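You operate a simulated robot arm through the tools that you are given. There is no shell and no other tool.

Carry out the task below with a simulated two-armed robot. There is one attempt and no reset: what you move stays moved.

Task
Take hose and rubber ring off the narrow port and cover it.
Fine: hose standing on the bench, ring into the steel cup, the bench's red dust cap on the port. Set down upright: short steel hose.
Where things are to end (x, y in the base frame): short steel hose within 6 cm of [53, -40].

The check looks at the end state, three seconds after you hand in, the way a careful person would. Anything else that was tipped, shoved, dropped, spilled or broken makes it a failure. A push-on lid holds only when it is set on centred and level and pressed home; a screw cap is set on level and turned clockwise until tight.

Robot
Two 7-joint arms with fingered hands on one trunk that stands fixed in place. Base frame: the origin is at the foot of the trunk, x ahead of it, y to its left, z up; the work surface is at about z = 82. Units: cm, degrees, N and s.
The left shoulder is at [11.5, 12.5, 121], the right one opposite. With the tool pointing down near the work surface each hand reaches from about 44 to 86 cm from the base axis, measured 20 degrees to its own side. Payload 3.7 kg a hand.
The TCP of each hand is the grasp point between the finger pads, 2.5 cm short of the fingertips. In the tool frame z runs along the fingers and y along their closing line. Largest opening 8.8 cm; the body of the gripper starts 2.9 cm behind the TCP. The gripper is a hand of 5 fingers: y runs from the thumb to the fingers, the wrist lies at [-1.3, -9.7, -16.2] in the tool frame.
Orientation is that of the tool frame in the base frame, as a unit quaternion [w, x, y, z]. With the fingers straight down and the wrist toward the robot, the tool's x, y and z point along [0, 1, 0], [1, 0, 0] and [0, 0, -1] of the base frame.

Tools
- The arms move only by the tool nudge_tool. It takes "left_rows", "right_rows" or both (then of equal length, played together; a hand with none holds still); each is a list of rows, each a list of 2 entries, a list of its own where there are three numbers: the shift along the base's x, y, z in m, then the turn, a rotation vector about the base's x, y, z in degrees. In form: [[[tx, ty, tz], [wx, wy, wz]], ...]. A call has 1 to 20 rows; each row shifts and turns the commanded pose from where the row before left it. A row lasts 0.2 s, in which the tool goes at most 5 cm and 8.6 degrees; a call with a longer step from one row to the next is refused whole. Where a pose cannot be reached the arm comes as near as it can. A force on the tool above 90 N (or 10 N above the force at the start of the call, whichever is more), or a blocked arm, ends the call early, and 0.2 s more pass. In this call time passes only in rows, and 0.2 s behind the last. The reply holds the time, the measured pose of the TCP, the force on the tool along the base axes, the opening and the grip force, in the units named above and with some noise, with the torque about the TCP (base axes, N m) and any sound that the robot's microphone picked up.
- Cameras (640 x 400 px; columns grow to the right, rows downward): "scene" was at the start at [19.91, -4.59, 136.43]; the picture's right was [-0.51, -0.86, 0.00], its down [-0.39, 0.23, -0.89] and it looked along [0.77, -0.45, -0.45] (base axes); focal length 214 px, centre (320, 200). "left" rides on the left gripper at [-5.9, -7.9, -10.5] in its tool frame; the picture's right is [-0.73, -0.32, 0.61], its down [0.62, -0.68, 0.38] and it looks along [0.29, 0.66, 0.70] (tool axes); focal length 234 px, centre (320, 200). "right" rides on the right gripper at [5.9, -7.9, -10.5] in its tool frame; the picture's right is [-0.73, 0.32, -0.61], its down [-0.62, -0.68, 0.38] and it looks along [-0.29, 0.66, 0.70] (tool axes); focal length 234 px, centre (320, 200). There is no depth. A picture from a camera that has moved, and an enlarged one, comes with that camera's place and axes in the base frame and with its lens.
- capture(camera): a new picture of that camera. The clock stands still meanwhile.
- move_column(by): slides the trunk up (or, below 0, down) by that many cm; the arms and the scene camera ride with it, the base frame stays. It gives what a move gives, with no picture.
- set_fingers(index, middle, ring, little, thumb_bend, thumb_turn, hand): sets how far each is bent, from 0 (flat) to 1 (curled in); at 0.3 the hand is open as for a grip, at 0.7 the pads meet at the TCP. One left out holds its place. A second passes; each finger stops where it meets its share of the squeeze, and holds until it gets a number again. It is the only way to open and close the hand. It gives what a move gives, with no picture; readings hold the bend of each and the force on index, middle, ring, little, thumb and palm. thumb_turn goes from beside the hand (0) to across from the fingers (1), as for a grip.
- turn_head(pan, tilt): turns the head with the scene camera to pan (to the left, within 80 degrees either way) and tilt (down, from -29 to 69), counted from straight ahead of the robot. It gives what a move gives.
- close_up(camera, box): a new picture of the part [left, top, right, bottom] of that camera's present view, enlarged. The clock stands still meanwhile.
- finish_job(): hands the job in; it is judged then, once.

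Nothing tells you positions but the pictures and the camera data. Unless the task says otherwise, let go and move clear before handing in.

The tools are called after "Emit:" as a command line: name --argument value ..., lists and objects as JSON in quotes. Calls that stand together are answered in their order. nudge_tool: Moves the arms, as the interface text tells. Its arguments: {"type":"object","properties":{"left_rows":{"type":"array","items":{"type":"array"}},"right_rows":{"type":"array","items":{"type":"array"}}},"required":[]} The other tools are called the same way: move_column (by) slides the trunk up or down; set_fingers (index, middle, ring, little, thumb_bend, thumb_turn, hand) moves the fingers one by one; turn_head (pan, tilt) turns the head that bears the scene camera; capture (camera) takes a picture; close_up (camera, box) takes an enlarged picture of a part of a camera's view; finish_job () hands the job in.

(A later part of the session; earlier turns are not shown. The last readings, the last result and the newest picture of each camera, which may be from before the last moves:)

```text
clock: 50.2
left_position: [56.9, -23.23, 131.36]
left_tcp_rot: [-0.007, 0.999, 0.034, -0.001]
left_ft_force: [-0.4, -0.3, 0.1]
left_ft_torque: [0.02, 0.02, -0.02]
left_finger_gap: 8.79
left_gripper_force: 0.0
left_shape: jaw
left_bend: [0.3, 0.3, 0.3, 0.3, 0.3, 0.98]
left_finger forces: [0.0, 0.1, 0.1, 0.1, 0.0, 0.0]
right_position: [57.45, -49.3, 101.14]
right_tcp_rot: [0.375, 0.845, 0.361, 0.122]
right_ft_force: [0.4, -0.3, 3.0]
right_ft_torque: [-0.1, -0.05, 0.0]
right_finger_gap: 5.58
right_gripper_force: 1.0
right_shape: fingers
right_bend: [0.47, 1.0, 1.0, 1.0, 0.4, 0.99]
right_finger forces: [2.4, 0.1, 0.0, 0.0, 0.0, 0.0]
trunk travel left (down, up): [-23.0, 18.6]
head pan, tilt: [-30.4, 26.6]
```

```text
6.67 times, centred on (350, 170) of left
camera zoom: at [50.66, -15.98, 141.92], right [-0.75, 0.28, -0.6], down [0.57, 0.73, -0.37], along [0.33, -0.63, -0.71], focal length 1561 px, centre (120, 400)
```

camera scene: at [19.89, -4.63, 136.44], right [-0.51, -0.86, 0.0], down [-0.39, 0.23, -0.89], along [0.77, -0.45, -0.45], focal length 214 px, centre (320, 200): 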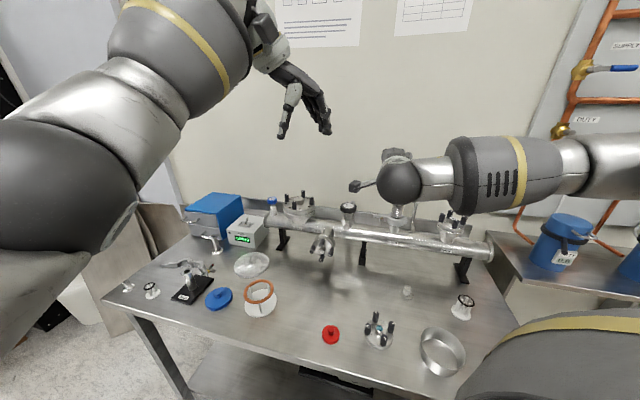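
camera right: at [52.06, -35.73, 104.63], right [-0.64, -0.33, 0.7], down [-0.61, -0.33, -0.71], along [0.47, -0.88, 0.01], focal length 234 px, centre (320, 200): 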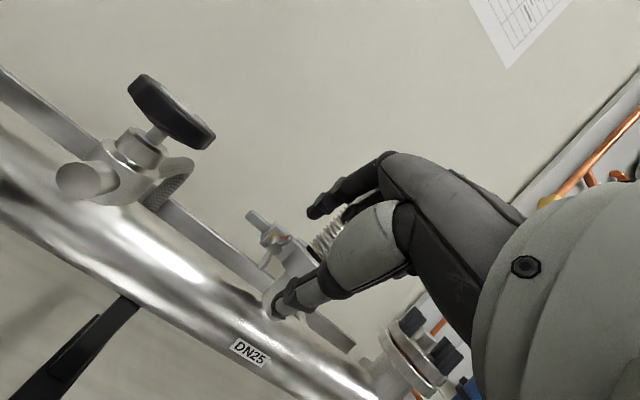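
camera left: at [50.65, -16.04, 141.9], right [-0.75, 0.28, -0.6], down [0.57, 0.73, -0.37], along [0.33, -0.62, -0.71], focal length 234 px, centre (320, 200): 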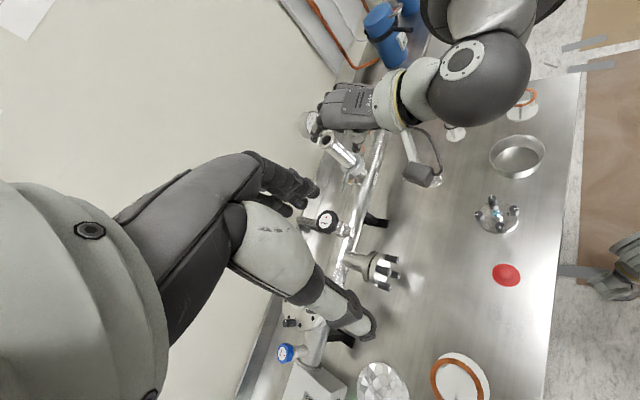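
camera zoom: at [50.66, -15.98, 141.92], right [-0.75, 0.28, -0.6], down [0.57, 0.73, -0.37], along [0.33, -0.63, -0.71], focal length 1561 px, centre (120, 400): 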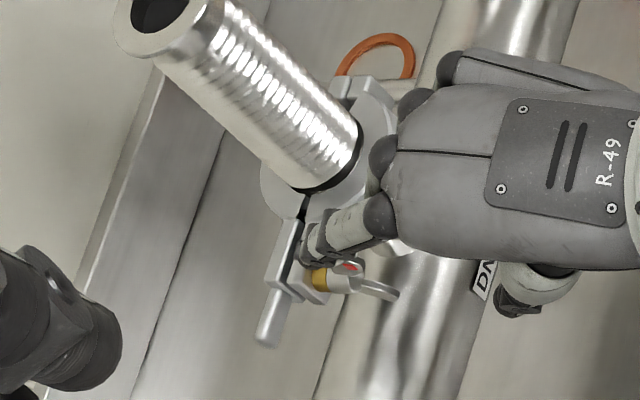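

The tip is resting on the block top, about 0.9 cm too deep. I'll lift, shift toward the robot and go down again.

Emit:
nudge_tool --right_rows '[[[0, 0, 0.01], [0, 0, 0]], [[-0.0045, 0.0082, 0], [0, 0, 0]], [[0, 0, -0.01], [0, 0, 0]], [[0, 0, -0.004], [0, 0, 0]]]'

Emit:
close_up --camera "right" --box '[240, 160, 360, 310]'

Emit:
close_up --camera "left" --box '[320, 140, 380, 200]'

```text
clock: 51.2
left_position: [56.75, -23.17, 131.52]
left_tcp_rot: [-0.007, 0.999, 0.035, 0.0]
left_ft_force: [0.1, 0.3, -0.5]
left_ft_torque: [-0.03, -0.01, 0.03]
left_finger_gap: 8.75
left_gripper_force: 0.1
left_shape: jaw
left_bend: [0.3, 0.3, 0.3, 0.3, 0.3, 0.98]
left_finger forces: [0.1, 0.1, 0.1, 0.0, 0.0, 0.0]
right_position: [56.89, -48.37, 100.89]
right_tcp_rot: [0.376, 0.845, 0.361, 0.122]
right_ft_force: [-4.6, 2.7, 9.1]
right_ft_torque: [-0.24, -0.33, 0.02]
right_finger_gap: 5.91
right_gripper_force: 4.8
right_shape: fingers
right_bend: [0.44, 1.0, 1.0, 1.0, 0.4, 0.99]
right_finger forces: [9.3, 0.1, 0.0, 0.0, 0.1, 0.0]
trunk travel left (down, up): [-23.0, 18.6]
head pan, tilt: [-30.4, 26.6]
```

```text
2.67 times, centred on (300, 235) of right
camera zoom: at [51.77, -34.96, 102.17], right [-0.64, -0.32, 0.7], down [-0.61, -0.34, -0.72], along [0.47, -0.88, 0.02], focal length 624 px, centre (373, 107)
```

zoom: 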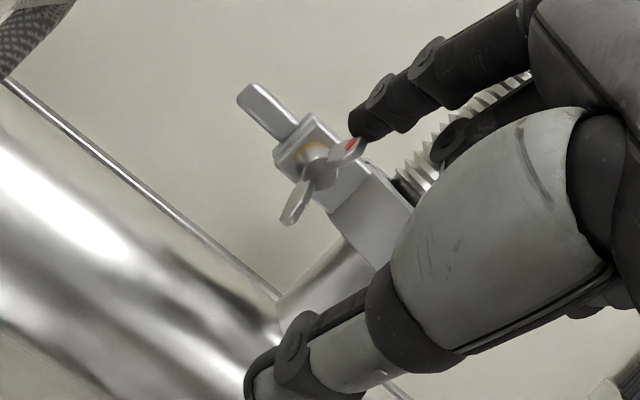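

```text
6.67 times, centred on (350, 170) of left
camera zoom: at [50.51, -15.9, 142.0], right [-0.75, 0.28, -0.6], down [0.58, 0.73, -0.37], along [0.33, -0.63, -0.71], focal length 1561 px, centre (120, 400)
```

zoom: 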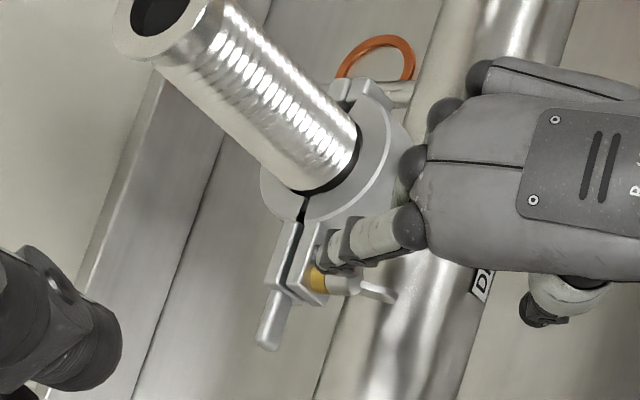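

Emit:
nudge_tool --right_rows '[[[0, 0, 0.008], [0, 0, 0]], [[-0.0032, 0.0033, 0], [0, 0, 0]], [[0, 0, -0.008], [0, 0, 0]], [[0, 0, -0.003], [0, 0, 0]]]'

Emit:
close_up --camera "right" --box '[240, 160, 360, 310]'

Emit:
close_up --camera "left" --box '[335, 155, 375, 195]'

```text
clock: 52.2
left_position: [56.76, -23.23, 131.51]
left_tcp_rot: [-0.007, 0.999, 0.033, 0.0]
left_ft_force: [-0.3, -0.5, -0.2]
left_ft_torque: [0.02, -0.01, 0.01]
left_finger_gap: 8.8
left_gripper_force: 0.0
left_shape: jaw
left_bend: [0.3, 0.3, 0.3, 0.3, 0.3, 0.98]
left_finger forces: [0.1, 0.1, 0.1, 0.0, 0.1, 0.0]
right_position: [56.44, -48.14, 100.56]
right_tcp_rot: [0.376, 0.844, 0.361, 0.123]
right_ft_force: [-2.9, 1.9, 10.2]
right_ft_torque: [-0.27, -0.36, -0.02]
right_finger_gap: 6.21
right_gripper_force: 4.5
right_shape: fingers
right_bend: [0.41, 1.0, 1.0, 1.0, 0.4, 0.99]
right_finger forces: [10.2, 0.0, 0.0, 0.0, 0.1, 0.0]
trunk travel left (down, up): [-23.0, 18.6]
head pan, tilt: [-30.4, 26.6]
```

```text
2.67 times, centred on (300, 235) of right
camera zoom: at [51.49, -34.69, 101.89], right [-0.64, -0.32, 0.7], down [-0.61, -0.34, -0.72], along [0.47, -0.88, 0.02], focal length 624 px, centre (373, 107)
```

zoom: 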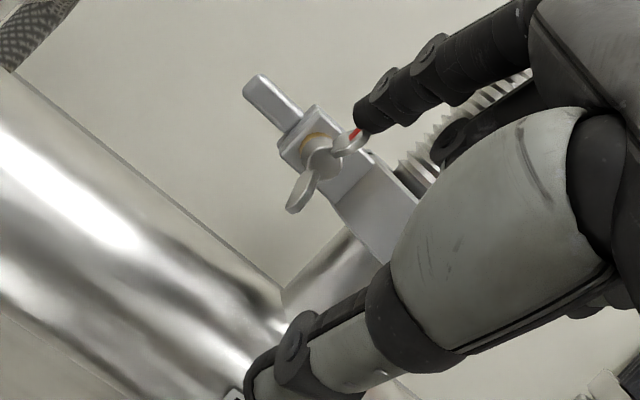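

```text
10.00 times, centred on (355, 175) of left
camera zoom: at [50.5, -15.89, 142.01], right [-0.75, 0.28, -0.6], down [0.58, 0.73, -0.37], along [0.33, -0.63, -0.71], focal length 2342 px, centre (-30, 450)
```

zoom: 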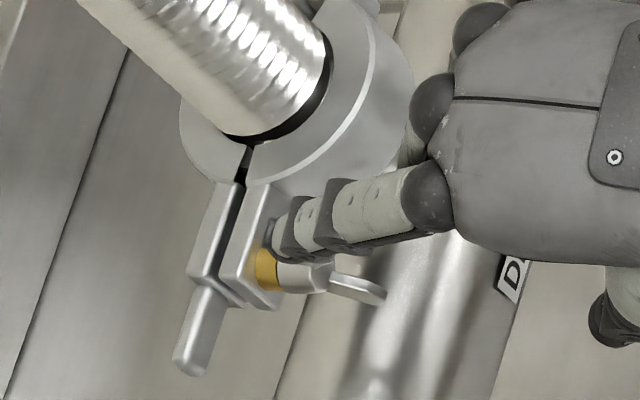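

The finger shaft is resting on the wing tip because it's too shallow to hook. I'll lift, pitch the hand steeper and bend the index more.

Emit:
nudge_tool --right_rows '[[[0, 0, 0.03], [0, 0, 0]], [[0, 0, 0.02], [5.72, 5.6, 0]], [[0, 0, 0], [5.72, 5.6, 0]], [[0, 0, 0], [3.6, 3.5, 0]]]'

Emit:
set_fingers --hand "right" --index 0.58

Emit:
close_up --camera "right" --box '[240, 160, 360, 310]'

Emit:
close_up --camera "left" --box '[320, 140, 380, 200]'

```text
clock: 53.2
left_position: [56.86, -23.31, 131.41]
left_tcp_rot: [-0.008, 0.999, 0.034, -0.001]
left_ft_force: [0.0, -0.2, 0.6]
left_ft_torque: [0.0, 0.0, 0.05]
left_finger_gap: 8.78
left_gripper_force: 0.2
left_shape: jaw
left_bend: [0.3, 0.3, 0.3, 0.3, 0.3, 0.98]
left_finger forces: [0.1, 0.0, 0.1, 0.0, 0.0, 0.0]
right_position: [56.5, -48.22, 105.43]
right_tcp_rot: [0.211, 0.896, 0.387, 0.059]
right_ft_force: [-0.2, -0.8, 0.5]
right_ft_torque: [-0.01, 0.01, 0.03]
right_finger_gap: 5.22
right_gripper_force: 0.1
right_shape: fingers
right_bend: [0.5, 1.0, 1.0, 1.0, 0.4, 0.99]
right_finger forces: [0.1, 0.1, 0.1, 0.1, 0.1, 0.1]
trunk travel left (down, up): [-23.0, 18.6]
head pan, tilt: [-30.4, 26.6]
```

```text
clock: 54.2
left_position: [57.0, -23.2, 131.38]
left_tcp_rot: [-0.008, 0.999, 0.035, -0.002]
left_ft_force: [-0.6, 0.1, 0.2]
left_ft_torque: [0.02, -0.04, 0.0]
left_finger_gap: 8.78
left_gripper_force: 0.0
left_shape: jaw
left_bend: [0.3, 0.3, 0.3, 0.3, 0.3, 0.98]
left_finger forces: [0.1, 0.0, 0.0, 0.0, 0.0, 0.0]
right_position: [56.56, -48.18, 105.43]
right_tcp_rot: [0.212, 0.895, 0.387, 0.059]
right_ft_force: [0.3, -0.5, 0.8]
right_ft_torque: [-0.01, -0.01, -0.04]
right_finger_gap: 4.48
right_gripper_force: 0.0
right_shape: fingers
right_bend: [0.57, 1.0, 1.0, 1.0, 0.4, 0.99]
right_finger forces: [0.1, 0.0, 0.1, 0.0, 0.1, 0.1]
trunk travel left (down, up): [-23.0, 18.6]
head pan, tilt: [-30.4, 26.6]
```

```text
2.67 times, centred on (300, 235) of right
camera zoom: at [52.4, -35.69, 111.32], right [-0.45, -0.52, 0.73], down [-0.79, -0.16, -0.6], along [0.43, -0.84, -0.33], focal length 624 px, centre (373, 107)
```

zoom: 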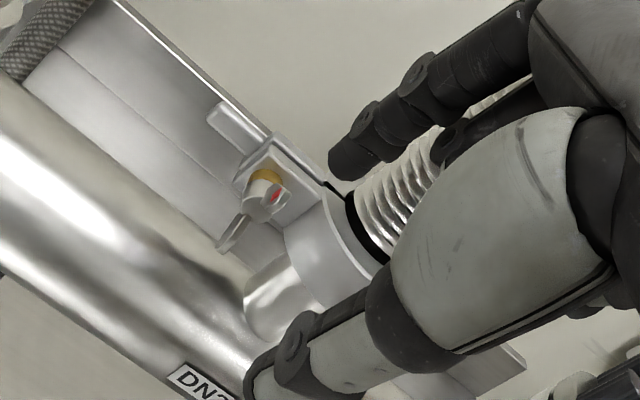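

```text
6.67 times, centred on (350, 170) of left
camera zoom: at [50.68, -16.0, 141.89], right [-0.75, 0.28, -0.6], down [0.57, 0.73, -0.37], along [0.33, -0.63, -0.71], focal length 1561 px, centre (120, 400)
```

zoom: 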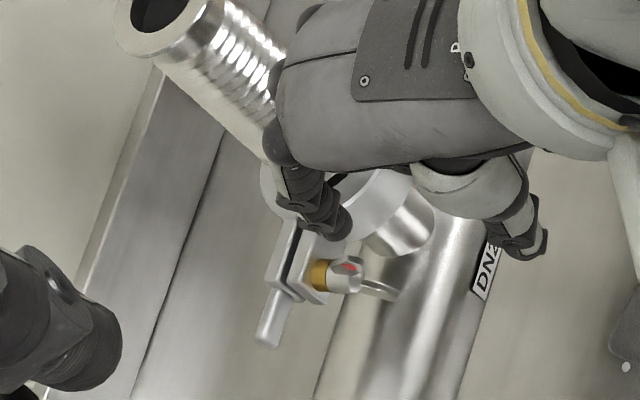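

Emit:
nudge_tool --right_rows '[[[0.0154, -0.0157, 0], [0, 0, 0]], [[0, 0, -0.015], [0, 0, 0]], [[0, 0, -0.008], [0, 0, 0]]]'

Emit:
close_up --camera "right" --box '[240, 160, 360, 310]'

Emit:
close_up --camera "left" --box '[335, 155, 375, 195]'

```text
clock: 55.0
left_position: [56.99, -23.26, 131.34]
left_tcp_rot: [-0.008, 0.999, 0.034, 0.0]
left_ft_force: [-0.1, -0.2, 0.8]
left_ft_torque: [0.0, 0.01, 0.01]
left_finger_gap: 8.76
left_gripper_force: 0.0
left_shape: jaw
left_bend: [0.3, 0.3, 0.3, 0.3, 0.3, 0.98]
left_finger forces: [0.0, 0.0, 0.1, 0.0, 0.0, 0.0]
right_position: [58.15, -49.81, 103.06]
right_tcp_rot: [0.212, 0.895, 0.388, 0.059]
right_ft_force: [-0.4, -0.1, 1.6]
right_ft_torque: [-0.05, -0.04, -0.05]
right_finger_gap: 4.54
right_gripper_force: 1.1
right_shape: fingers
right_bend: [0.56, 1.0, 1.0, 1.0, 0.4, 0.99]
right_finger forces: [1.6, 0.1, 0.0, 0.0, 0.1, 0.0]
trunk travel left (down, up): [-23.0, 18.6]
head pan, tilt: [-30.4, 26.6]
```

```text
2.67 times, centred on (300, 235) of right
camera zoom: at [54.0, -37.19, 109.0], right [-0.45, -0.52, 0.73], down [-0.78, -0.16, -0.6], along [0.43, -0.84, -0.33], focal length 624 px, centre (373, 107)
```

zoom: 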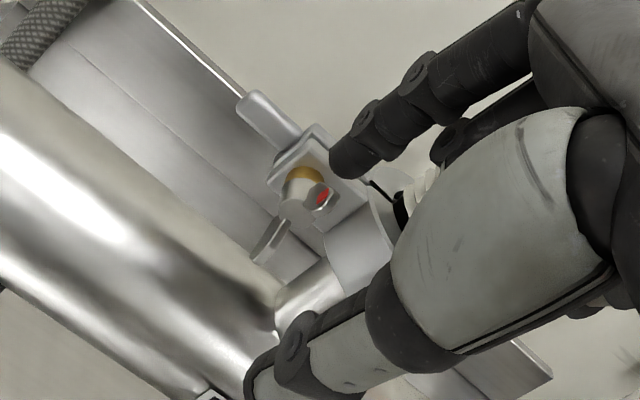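

```text
10.00 times, centred on (355, 175) of left
camera zoom: at [50.65, -15.98, 141.92], right [-0.75, 0.28, -0.6], down [0.57, 0.73, -0.37], along [0.33, -0.63, -0.71], focal length 2342 px, centre (-30, 450)
```

zoom: 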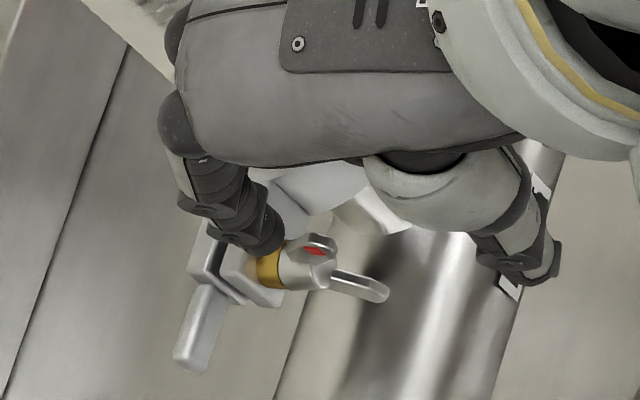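

Emit:
nudge_tool --right_rows '[[[0.001, -0.001, -0.004], [0, 0, 0]], [[-0.0035, 0.0036, -0.001], [0, 0, 0]], [[-0.0035, 0.0036, 0], [0, 0, 0]]]'

Emit:
close_up --camera "right" --box '[240, 160, 360, 310]'

Emit:
close_up --camera "left" --box '[335, 155, 375, 195]'

```text
clock: 55.8
left_position: [56.9, -23.31, 131.38]
left_tcp_rot: [-0.008, 0.999, 0.034, -0.002]
left_ft_force: [0.4, 0.4, 1.0]
left_ft_torque: [0.02, 0.02, 0.03]
left_finger_gap: 8.75
left_gripper_force: 0.0
left_shape: jaw
left_bend: [0.3, 0.3, 0.3, 0.3, 0.3, 0.98]
left_finger forces: [0.1, 0.0, 0.1, 0.1, 0.0, 0.0]
right_position: [57.48, -49.07, 102.36]
right_tcp_rot: [0.211, 0.895, 0.387, 0.058]
right_ft_force: [-0.2, -0.3, 0.0]
right_ft_torque: [-0.03, -0.02, -0.01]
right_finger_gap: 4.47
right_gripper_force: 0.0
right_shape: fingers
right_bend: [0.57, 1.0, 1.0, 1.0, 0.4, 0.99]
right_finger forces: [0.0, 0.0, 0.1, 0.1, 0.0, 0.0]
trunk travel left (down, up): [-23.0, 18.6]
head pan, tilt: [-30.4, 26.6]
```

```text
2.67 times, centred on (300, 235) of right
camera zoom: at [53.36, -36.52, 108.42], right [-0.45, -0.52, 0.73], down [-0.79, -0.16, -0.6], along [0.42, -0.84, -0.33], focal length 624 px, centre (373, 107)
```

zoom: 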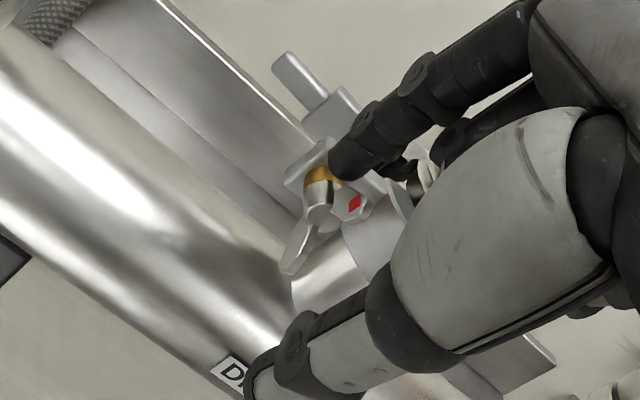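

```text
10.00 times, centred on (355, 175) of left
camera zoom: at [50.69, -16.0, 141.88], right [-0.75, 0.28, -0.6], down [0.57, 0.73, -0.37], along [0.33, -0.62, -0.71], focal length 2342 px, centre (-30, 450)
```

zoom: 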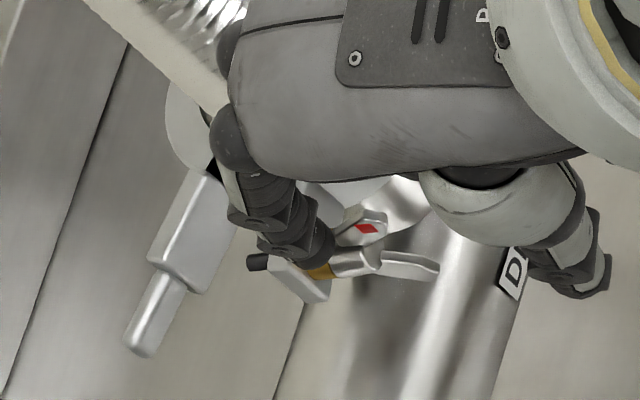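

The clamp has opened: the front jaw with the nut has come away from the rear arm and the bolt end shows. I'll keep pulling the front jaw open along its arc.

Emit:
nudge_tool --right_rows '[[[-0.006, 0.0026, -0.001], [0, 0, 0]], [[-0.006, 0.0026, 0], [0, 0, 0]], [[-0.006, 0.0024, 0], [0, 0, 0]]]'

Emit:
close_up --camera "right" --box '[220, 140, 380, 310]'

Emit:
close_up --camera "left" --box '[320, 140, 380, 200]'

```text
clock: 56.6
left_position: [56.94, -23.39, 131.46]
left_tcp_rot: [-0.007, 0.999, 0.034, -0.001]
left_ft_force: [-0.5, -0.8, -0.4]
left_ft_torque: [-0.01, 0.0, -0.01]
left_finger_gap: 8.78
left_gripper_force: 0.0
left_shape: jaw
left_bend: [0.3, 0.3, 0.3, 0.3, 0.3, 0.98]
left_finger forces: [0.0, 0.1, 0.1, 0.1, 0.0, 0.1]
right_position: [55.72, -48.33, 102.45]
right_tcp_rot: [0.214, 0.896, 0.386, 0.058]
right_ft_force: [0.9, -0.6, -0.4]
right_ft_torque: [-0.03, 0.01, 0.01]
right_finger_gap: 4.46
right_gripper_force: 0.0
right_shape: fingers
right_bend: [0.57, 1.0, 1.0, 1.0, 0.4, 0.99]
right_finger forces: [0.1, 0.0, 0.0, 0.0, 0.0, 0.1]
trunk travel left (down, up): [-23.0, 18.6]
head pan, tilt: [-30.4, 26.6]
```

```text
2.35 times, centred on (300, 225) of right
camera zoom: at [51.57, -35.76, 108.46], right [-0.45, -0.52, 0.73], down [-0.78, -0.16, -0.6], along [0.43, -0.84, -0.33], focal length 551 px, centre (367, 141)
```

zoom: 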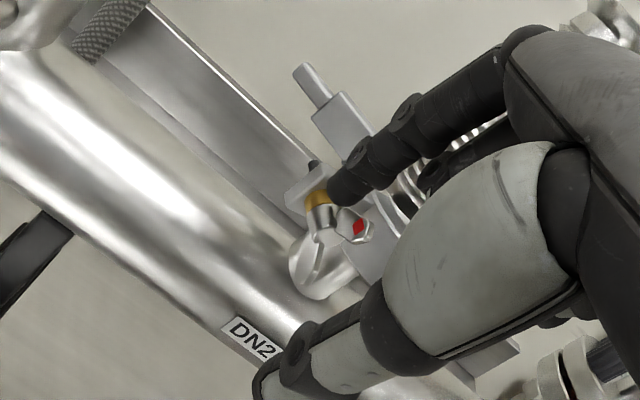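

```text
6.67 times, centred on (350, 170) of left
camera zoom: at [50.66, -16.0, 141.9], right [-0.75, 0.28, -0.6], down [0.57, 0.73, -0.37], along [0.33, -0.63, -0.71], focal length 1561 px, centre (120, 400)
```

zoom: 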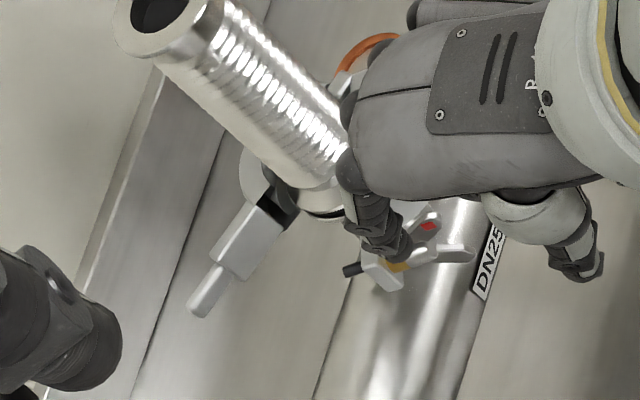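

Both jaws are swinging open and the finger feels no load, so the clamp is stable. I'll lift the finger out and look at the whole thing before deciding how to take it off.

Emit:
nudge_tool --right_rows '[[[0, 0, 0.02], [0, 0, 0]], [[-0.01, 0.01, 0.02], [0, 0, 0]], [[-0.03, 0.03, 0], [0, 0, 0]], [[-0.03, 0.03, 0], [0, 0, 0]]]'

Emit:
close_up --camera "scene" --box '[370, 180, 430, 240]'

Emit:
close_up --camera "left" --box '[310, 130, 390, 200]'

Emit:
capture --camera "right"

```text
clock: 57.6
left_position: [56.81, -23.22, 131.37]
left_tcp_rot: [-0.008, 0.999, 0.034, -0.001]
left_ft_force: [-0.1, 0.4, 0.8]
left_ft_torque: [0.01, 0.02, 0.01]
left_finger_gap: 8.75
left_gripper_force: 0.1
left_shape: jaw
left_bend: [0.3, 0.3, 0.3, 0.3, 0.3, 0.98]
left_finger forces: [0.0, 0.1, 0.0, 0.1, 0.1, 0.1]
right_position: [49.08, -41.28, 106.52]
right_tcp_rot: [0.212, 0.895, 0.388, 0.058]
right_ft_force: [-0.5, -0.5, 0.7]
right_ft_torque: [0.0, 0.02, 0.02]
right_finger_gap: 4.47
right_gripper_force: 0.0
right_shape: fingers
right_bend: [0.57, 1.0, 1.0, 1.0, 0.4, 0.99]
right_finger forces: [0.0, 0.0, 0.1, 0.0, 0.0, 0.1]
trunk travel left (down, up): [-23.0, 18.6]
head pan, tilt: [-30.4, 26.6]
```

```text
6.67 times, centred on (400, 210) of scene
camera zoom: at [19.88, -4.56, 136.44], right [-0.51, -0.86, 0.0], down [-0.39, 0.23, -0.89], along [0.77, -0.45, -0.45], focal length 1430 px, centre (-213, 133)
```

zoom: 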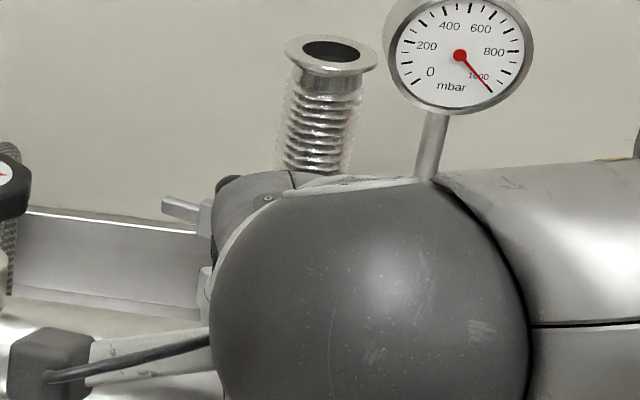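

```text
5.71 times, centred on (350, 165) of left
camera zoom: at [50.64, -15.97, 141.92], right [-0.75, 0.28, -0.6], down [0.57, 0.73, -0.37], along [0.33, -0.63, -0.71], focal length 1338 px, centre (149, 400)
```

zoom: 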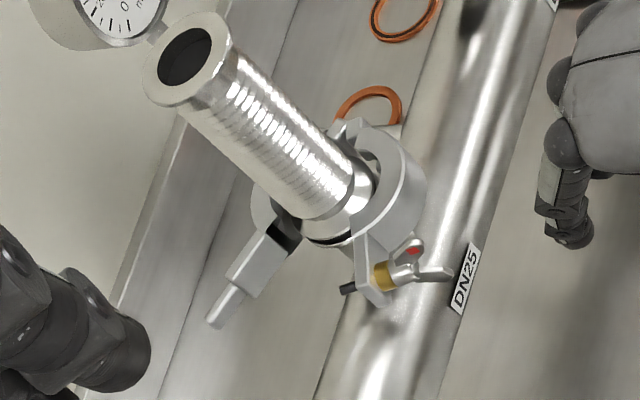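

```text
taken
camera right: at [44.97, -28.86, 112.45], right [-0.45, -0.51, 0.73], down [-0.78, -0.16, -0.6], along [0.43, -0.84, -0.33], focal length 234 px, centre (320, 200)
```

right: 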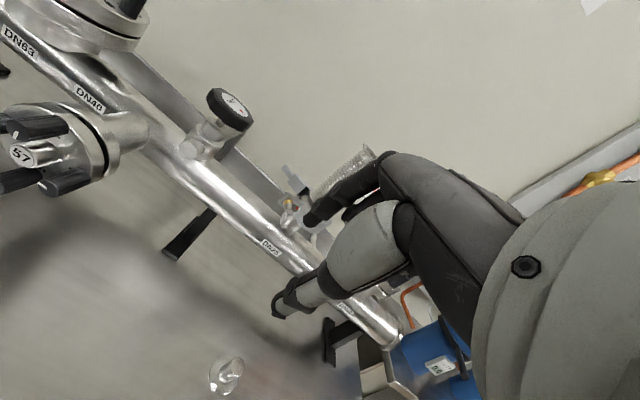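

The clamp hangs open on the port, about 13° on the front jaw and 23° on the rear. The hinge end still overlaps the flange, so I'll hook the wing again and swing the front jaw wider.

Emit:
nudge_tool --right_rows '[[[0.034, -0.036, 0], [0, 0, 0]], [[0.034, -0.036, 0], [0, 0, 0]], [[0.0015, -0.003, -0.012], [0, 0, 0]]]'

Emit:
close_up --camera "left" --box '[320, 140, 380, 200]'

Emit:
close_up --camera "right" --box '[220, 140, 380, 310]'

```text
clock: 58.4
left_position: [56.93, -23.17, 131.33]
left_tcp_rot: [-0.008, 0.999, 0.034, -0.001]
left_ft_force: [-0.2, 0.1, 0.2]
left_ft_torque: [-0.01, 0.01, -0.03]
left_finger_gap: 8.78
left_gripper_force: 0.0
left_shape: jaw
left_bend: [0.3, 0.3, 0.3, 0.3, 0.3, 0.98]
left_finger forces: [0.0, 0.0, 0.1, 0.1, 0.1, 0.0]
right_position: [55.79, -49.11, 105.04]
right_tcp_rot: [0.211, 0.896, 0.387, 0.058]
right_ft_force: [-0.6, 0.4, 1.1]
right_ft_torque: [-0.01, 0.01, 0.04]
right_finger_gap: 4.46
right_gripper_force: 0.1
right_shape: fingers
right_bend: [0.57, 1.0, 1.0, 1.0, 0.4, 0.99]
right_finger forces: [0.1, 0.0, 0.1, 0.0, 0.0, 0.1]
trunk travel left (down, up): [-23.0, 18.6]
head pan, tilt: [-30.4, 26.6]
```

```text
6.67 times, centred on (350, 170) of left
camera zoom: at [50.66, -16.01, 141.9], right [-0.75, 0.28, -0.6], down [0.57, 0.73, -0.37], along [0.33, -0.62, -0.71], focal length 1561 px, centre (120, 400)
```

zoom: 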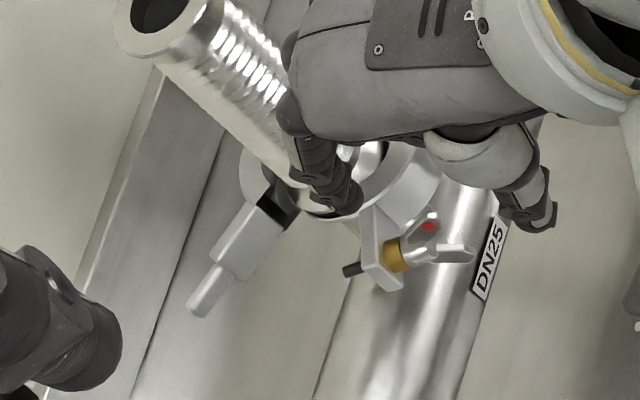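

```text
2.35 times, centred on (300, 225) of right
camera zoom: at [51.69, -36.52, 111.09], right [-0.45, -0.52, 0.73], down [-0.78, -0.16, -0.6], along [0.43, -0.84, -0.33], focal length 551 px, centre (367, 141)
```

zoom: 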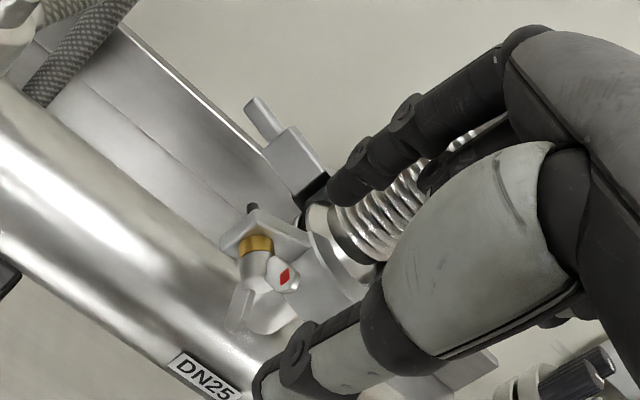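

Emit:
nudge_tool --right_rows '[[[0, 0, -0.012], [0, 0, 0]], [[0, 0, -0.008], [0, 0, 0]], [[0, 0, -0.004], [0, 0, 0]]]'

Emit:
close_up --camera "left" --box '[320, 140, 380, 200]'

Emit:
close_up --camera "right" --box '[220, 140, 380, 310]'

```text
clock: 59.2
left_position: [56.86, -23.23, 131.28]
left_tcp_rot: [-0.008, 0.999, 0.034, -0.001]
left_ft_force: [0.1, -0.3, -0.2]
left_ft_torque: [0.0, 0.03, 0.0]
left_finger_gap: 8.82
left_gripper_force: 0.1
left_shape: jaw
left_bend: [0.3, 0.3, 0.3, 0.3, 0.3, 0.98]
left_finger forces: [0.0, 0.0, 0.1, 0.0, 0.0, 0.1]
right_position: [55.66, -48.94, 102.93]
right_tcp_rot: [0.212, 0.896, 0.386, 0.058]
right_ft_force: [-0.8, 0.2, 1.3]
right_ft_torque: [0.02, 0.01, -0.04]
right_finger_gap: 4.49
right_gripper_force: 0.1
right_shape: fingers
right_bend: [0.57, 1.0, 1.0, 1.0, 0.4, 0.99]
right_finger forces: [0.1, 0.0, 0.1, 0.1, 0.0, 0.0]
trunk travel left (down, up): [-23.0, 18.6]
head pan, tilt: [-30.4, 26.6]
```

```text
6.67 times, centred on (350, 170) of left
camera zoom: at [50.68, -16.01, 141.89], right [-0.75, 0.28, -0.6], down [0.57, 0.73, -0.37], along [0.33, -0.62, -0.71], focal length 1561 px, centre (120, 400)
```

zoom: 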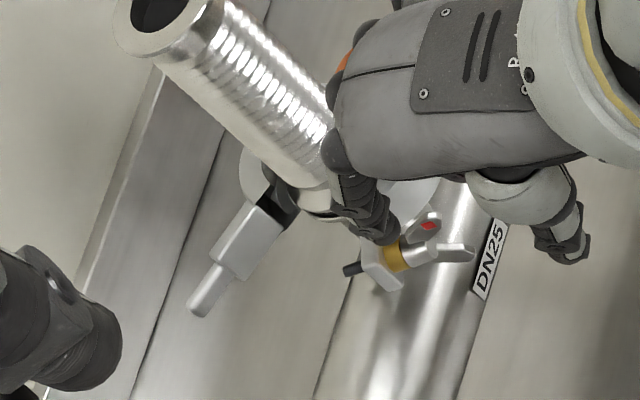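

```text
2.35 times, centred on (300, 225) of right
camera zoom: at [51.59, -36.36, 108.87], right [-0.45, -0.52, 0.73], down [-0.78, -0.16, -0.6], along [0.43, -0.84, -0.33], focal length 551 px, centre (367, 141)
```

zoom: 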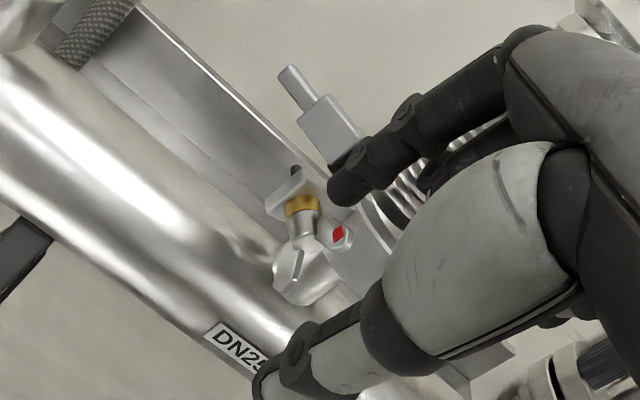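

Emit:
nudge_tool --right_rows '[[[0, 0, -0.006], [0, 0, 0]], [[-0.004, 0.001, 0], [0, 0, 0]], [[-0.006, 0.001, 0], [0, 0, 0]], [[-0.006, 0, 0], [0, 0, 0]]]'

Emit:
close_up --camera "left" --box '[320, 140, 380, 200]'

Emit:
close_up --camera "right" --box '[220, 140, 380, 310]'

```text
clock: 60.2
left_position: [56.92, -23.37, 131.37]
left_tcp_rot: [-0.007, 0.999, 0.034, -0.001]
left_ft_force: [-0.3, 1.2, 0.7]
left_ft_torque: [0.01, 0.0, -0.04]
left_finger_gap: 8.78
left_gripper_force: 0.0
left_shape: jaw
left_bend: [0.3, 0.3, 0.3, 0.3, 0.3, 0.98]
left_finger forces: [0.0, 0.0, 0.0, 0.0, 0.0, 0.0]
right_position: [54.08, -48.55, 102.32]
right_tcp_rot: [0.212, 0.895, 0.387, 0.058]
right_ft_force: [1.6, 0.4, -0.1]
right_ft_torque: [-0.01, 0.03, 0.03]
right_finger_gap: 4.47
right_gripper_force: 0.1
right_shape: fingers
right_bend: [0.57, 1.0, 1.0, 1.0, 0.4, 0.99]
right_finger forces: [0.0, 0.1, 0.1, 0.0, 0.1, 0.0]
trunk travel left (down, up): [-23.0, 18.6]
head pan, tilt: [-30.4, 26.6]
```

```text
6.67 times, centred on (350, 170) of left
camera zoom: at [50.66, -16.01, 141.9], right [-0.75, 0.28, -0.6], down [0.57, 0.73, -0.37], along [0.33, -0.62, -0.71], focal length 1561 px, centre (120, 400)
```

zoom: 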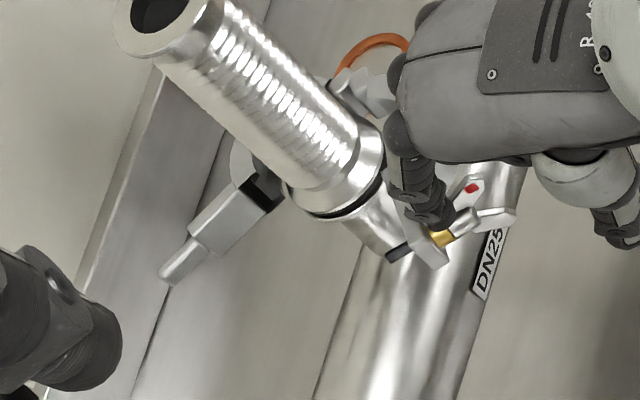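

```text
2.35 times, centred on (300, 225) of right
camera zoom: at [49.87, -35.99, 108.21], right [-0.45, -0.52, 0.73], down [-0.78, -0.16, -0.6], along [0.43, -0.84, -0.33], focal length 551 px, centre (367, 141)
```

zoom: 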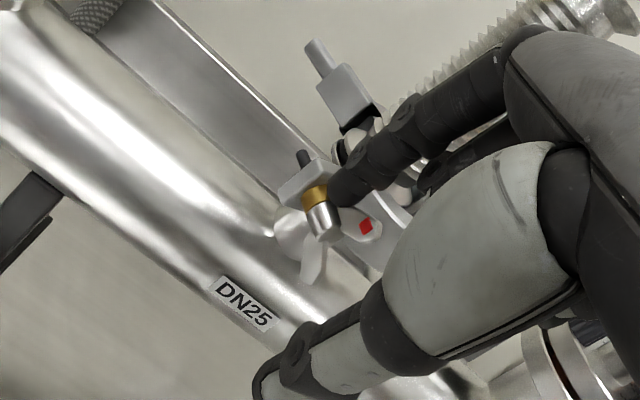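

The clamp is opening wide; the hose flange and black O-ring are exposed. I'll pull a little further.

Emit:
nudge_tool --right_rows '[[[-0.006, -0.001, 0], [0, 0, 0]], [[-0.006, -0.002, 0], [0, 0, 0]], [[-0.006, -0.002, 0], [0, 0, 0]]]'

Emit:
close_up --camera "left" --box '[320, 130, 400, 210]'

Emit:
close_up --camera "right" --box '[220, 140, 380, 310]'

```text
clock: 61.0
left_position: [56.82, -23.31, 131.33]
left_tcp_rot: [-0.008, 0.999, 0.034, -0.001]
left_ft_force: [0.5, 0.2, 0.0]
left_ft_torque: [-0.03, 0.01, -0.01]
left_finger_gap: 8.75
left_gripper_force: 0.1
left_shape: jaw
left_bend: [0.3, 0.3, 0.3, 0.3, 0.3, 0.98]
left_finger forces: [0.1, 0.0, 0.0, 0.0, 0.1, 0.1]
right_position: [52.21, -49.2, 102.16]
right_tcp_rot: [0.211, 0.896, 0.387, 0.058]
right_ft_force: [0.3, 0.3, 1.0]
right_ft_torque: [-0.05, 0.02, -0.02]
right_finger_gap: 4.47
right_gripper_force: 0.0
right_shape: fingers
right_bend: [0.57, 1.0, 1.0, 1.0, 0.4, 0.99]
right_finger forces: [0.1, 0.1, 0.0, 0.0, 0.0, 0.0]
trunk travel left (down, up): [-23.0, 18.6]
head pan, tilt: [-30.4, 26.6]
```

```text
5.00 times, centred on (360, 170) of left
camera zoom: at [50.65, -16.02, 141.9], right [-0.75, 0.28, -0.6], down [0.57, 0.73, -0.37], along [0.33, -0.62, -0.71], focal length 1171 px, centre (120, 350)
```

zoom: 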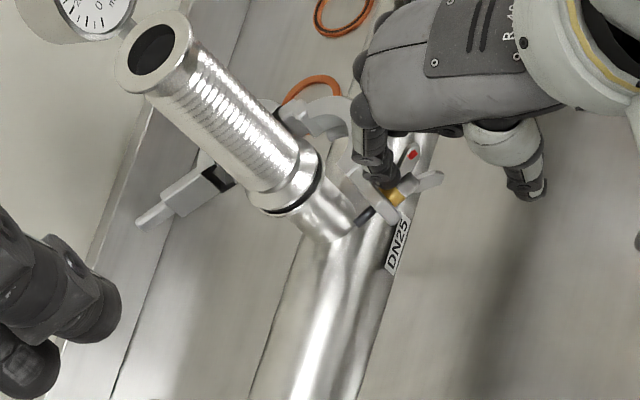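

```text
2.35 times, centred on (300, 225) of right
camera zoom: at [48.02, -36.65, 108.14], right [-0.45, -0.52, 0.73], down [-0.78, -0.16, -0.6], along [0.43, -0.84, -0.33], focal length 551 px, centre (367, 141)
```

zoom: 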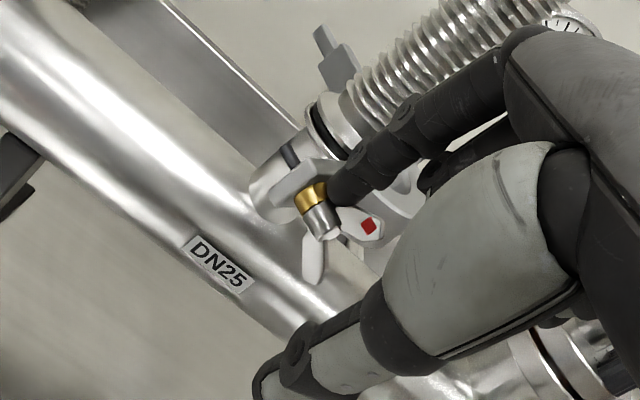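

The clamp is now wide open and clear of the flange on the left and front. I'll close the thumb against the nut so I can hold the clamp and carry it off.

Emit:
set_fingers --hand "right" --thumb_bend 0.6

Emit:
close_up --camera "left" --box '[320, 130, 400, 210]'

Emit:
close_up --camera "right" --box '[220, 140, 380, 310]'

```text
clock: 62.0
left_position: [56.87, -23.33, 131.48]
left_tcp_rot: [-0.008, 0.999, 0.034, -0.001]
left_ft_force: [-0.4, -0.2, 0.6]
left_ft_torque: [0.02, 0.02, 0.0]
left_finger_gap: 8.78
left_gripper_force: 0.0
left_shape: jaw
left_bend: [0.3, 0.3, 0.3, 0.3, 0.3, 0.98]
left_finger forces: [0.1, 0.0, 0.0, 0.0, 0.1, 0.0]
right_position: [52.19, -49.16, 102.12]
right_tcp_rot: [0.211, 0.895, 0.388, 0.058]
right_ft_force: [0.3, -0.1, -0.5]
right_ft_torque: [0.01, 0.0, 0.01]
right_finger_gap: 2.33
right_gripper_force: 0.1
right_shape: fingers
right_bend: [0.57, 1.0, 1.0, 1.0, 0.6, 1.0]
right_finger forces: [0.1, 0.0, 0.1, 0.0, 0.0, 0.0]
trunk travel left (down, up): [-23.0, 18.6]
head pan, tilt: [-30.4, 26.6]
```

```text
5.00 times, centred on (360, 170) of left
camera zoom: at [50.68, -16.0, 141.89], right [-0.75, 0.28, -0.6], down [0.57, 0.73, -0.37], along [0.33, -0.63, -0.71], focal length 1171 px, centre (120, 350)
```

zoom: 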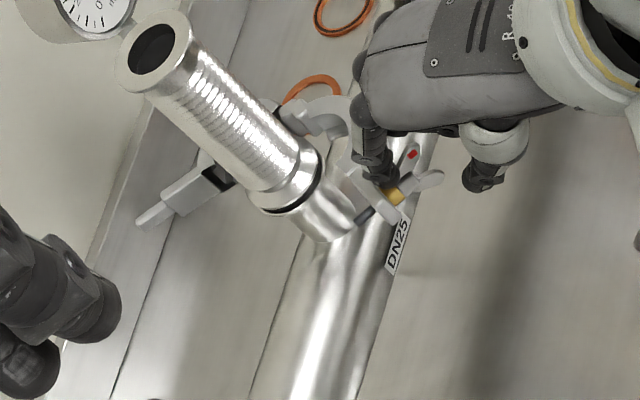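

```text
2.35 times, centred on (300, 225) of right
camera zoom: at [48.05, -36.64, 108.15], right [-0.45, -0.52, 0.73], down [-0.79, -0.16, -0.6], along [0.43, -0.84, -0.33], focal length 551 px, centre (367, 141)
```

zoom: 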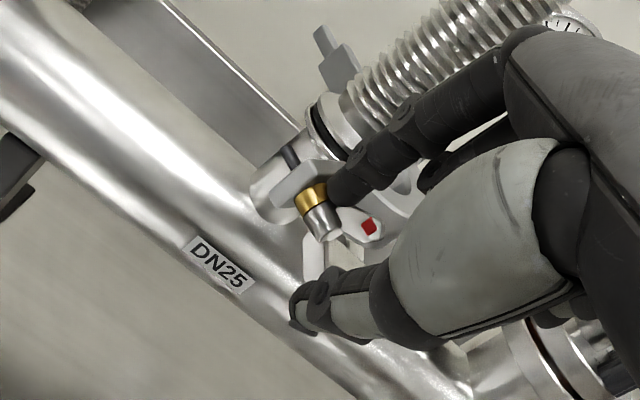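

Emit:
set_fingers --hand "right" --thumb_bend 0.8 --index 0.62

Emit:
close_up --camera "left" --box '[320, 130, 400, 210]'

Emit:
close_up --camera "right" --box '[220, 140, 380, 310]'

```text
clock: 63.0
left_position: [56.81, -23.22, 131.31]
left_tcp_rot: [-0.008, 0.999, 0.034, -0.001]
left_ft_force: [-0.9, -0.2, 0.7]
left_ft_torque: [0.03, 0.01, -0.02]
left_finger_gap: 8.78
left_gripper_force: 0.2
left_shape: jaw
left_bend: [0.3, 0.3, 0.3, 0.3, 0.3, 0.98]
left_finger forces: [0.0, 0.0, 0.0, 0.0, 0.0, 0.0]
right_position: [52.31, -49.14, 102.3]
right_tcp_rot: [0.212, 0.896, 0.387, 0.058]
right_ft_force: [0.7, 0.5, 0.7]
right_ft_torque: [0.01, 0.0, 0.02]
right_finger_gap: 0.0
right_gripper_force: 0.1
right_shape: fingers
right_bend: [0.61, 1.0, 1.0, 1.0, 0.79, 1.0]
right_finger forces: [0.0, 0.0, 0.1, 0.0, 0.0, 0.0]
trunk travel left (down, up): [-23.0, 18.6]
head pan, tilt: [-30.4, 26.6]
```

```text
5.00 times, centred on (360, 170) of left
camera zoom: at [50.67, -16.0, 141.89], right [-0.75, 0.28, -0.6], down [0.57, 0.73, -0.37], along [0.33, -0.62, -0.71], focal length 1171 px, centre (120, 350)
```

zoom: 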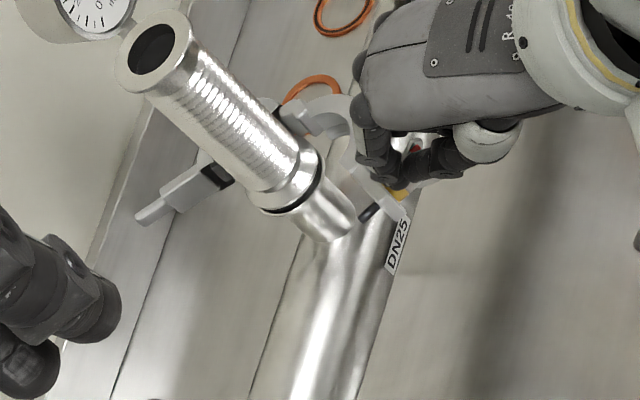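

```text
2.35 times, centred on (300, 225) of right
camera zoom: at [48.05, -36.64, 108.15], right [-0.45, -0.52, 0.73], down [-0.78, -0.16, -0.6], along [0.43, -0.84, -0.33], focal length 551 px, centre (367, 141)
```

zoom: 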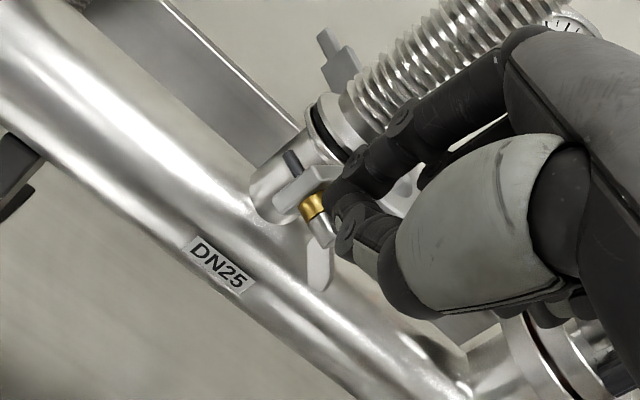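

Emit:
set_fingers --hand "right" --thumb_bend 0.95 --index 0.8

Emit:
close_up --camera "left" --box '[340, 140, 390, 190]'

Emit:
close_up --camera "right" --box '[260, 180, 360, 280]'

```text
clock: 64.0
left_position: [57.01, -23.25, 131.32]
left_tcp_rot: [-0.009, 0.999, 0.033, -0.001]
left_ft_force: [-0.4, -0.4, 0.0]
left_ft_torque: [-0.01, 0.01, -0.02]
left_finger_gap: 8.78
left_gripper_force: 0.0
left_shape: jaw
left_bend: [0.3, 0.3, 0.3, 0.3, 0.3, 0.98]
left_finger forces: [0.0, 0.1, 0.0, 0.0, 0.0, 0.1]
right_position: [52.17, -49.24, 102.24]
right_tcp_rot: [0.211, 0.896, 0.387, 0.057]
right_ft_force: [-0.2, 0.5, 0.2]
right_ft_torque: [0.01, 0.02, -0.01]
right_finger_gap: 0.01
right_gripper_force: 0.1
right_shape: fingers
right_bend: [0.77, 1.0, 1.0, 1.0, 0.9, 1.0]
right_finger forces: [0.1, 0.0, 0.0, 0.0, 0.1, 0.0]
trunk travel left (down, up): [-23.0, 18.6]
head pan, tilt: [-30.4, 26.6]
```

```text
8.00 times, centred on (365, 165) of left
camera zoom: at [50.68, -16.0, 141.89], right [-0.75, 0.28, -0.6], down [0.57, 0.73, -0.37], along [0.33, -0.63, -0.71], focal length 1873 px, centre (-40, 480)
```

zoom: 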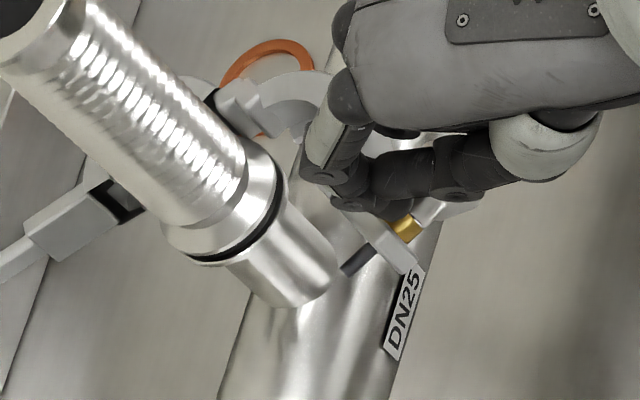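

```text
4.00 times, centred on (310, 230) of right
camera zoom: at [48.05, -36.64, 108.15], right [-0.45, -0.52, 0.73], down [-0.79, -0.16, -0.6], along [0.43, -0.84, -0.33], focal length 937 px, centre (360, 80)
```

zoom: 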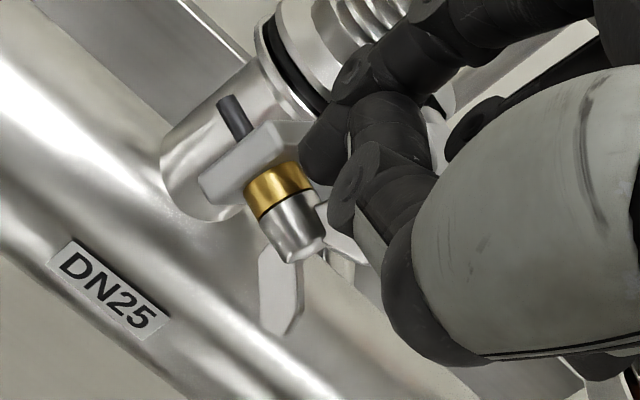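

The fingers closed above the nut without gripping. I'll lift away and take a clean look at the opened clamp from the head camera.

Emit:
nudge_tool --right_rows '[[[0, 0, 0.03], [0, 0, 0]], [[-0.02, 0.01, 0.03], [0, 0, 0]], [[-0.03, 0.0, 0.03], [0, 0, 0]], [[-0.04, -0.0, 0.02], [0, 0, 0]], [[-0.04, -0.02, 0.0], [0, 0, 0]]]'

Emit:
close_up --camera "scene" --box '[370, 180, 430, 240]'

Emit:
close_up --camera "left" --box '[330, 130, 400, 200]'

Emit:
capture --camera "scene"

```text
clock: 65.2
left_position: [56.79, -23.34, 131.35]
left_tcp_rot: [-0.009, 0.999, 0.034, -0.001]
left_ft_force: [-0.3, 0.0, -0.3]
left_ft_torque: [0.01, 0.0, -0.02]
left_finger_gap: 8.77
left_gripper_force: 0.0
left_shape: jaw
left_bend: [0.3, 0.3, 0.3, 0.3, 0.3, 0.98]
left_finger forces: [0.1, 0.0, 0.1, 0.0, 0.1, 0.0]
right_position: [39.24, -50.31, 113.54]
right_tcp_rot: [0.212, 0.895, 0.387, 0.058]
right_ft_force: [-0.8, -0.2, -0.3]
right_ft_torque: [-0.03, 0.02, -0.01]
right_finger_gap: 0.09
right_gripper_force: 0.0
right_shape: fingers
right_bend: [0.78, 1.0, 1.0, 1.0, 0.93, 1.0]
right_finger forces: [0.0, 0.0, 0.0, 0.0, 0.1, 0.0]
trunk travel left (down, up): [-23.0, 18.6]
head pan, tilt: [-30.4, 26.6]
```

```text
6.67 times, centred on (400, 210) of scene
camera zoom: at [19.87, -4.61, 136.45], right [-0.51, -0.86, 0.0], down [-0.39, 0.23, -0.89], along [0.77, -0.45, -0.45], focal length 1430 px, centre (-213, 133)
```

zoom: 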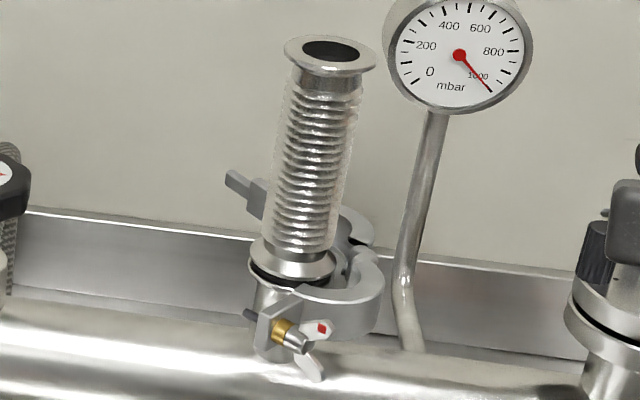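

```text
5.71 times, centred on (365, 165) of left
camera zoom: at [50.63, -16.02, 141.92], right [-0.75, 0.28, -0.6], down [0.57, 0.73, -0.37], along [0.33, -0.62, -0.71], focal length 1338 px, centre (63, 400)
```

zoom: 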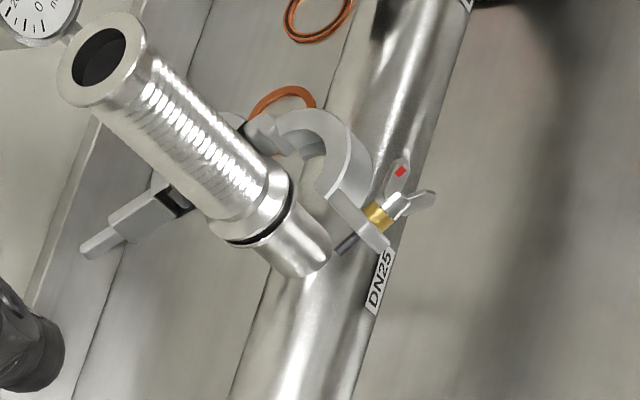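

```text
taken
camera scene: at [19.87, -4.61, 136.45], right [-0.51, -0.86, 0.0], down [-0.39, 0.23, -0.89], along [0.77, -0.45, -0.45], focal length 214 px, centre (320, 200)
```

scene: 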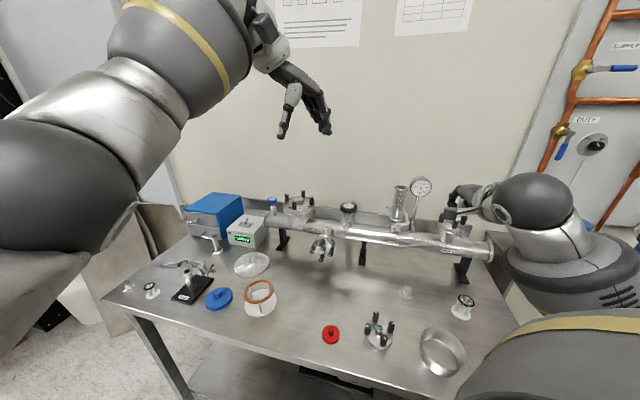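

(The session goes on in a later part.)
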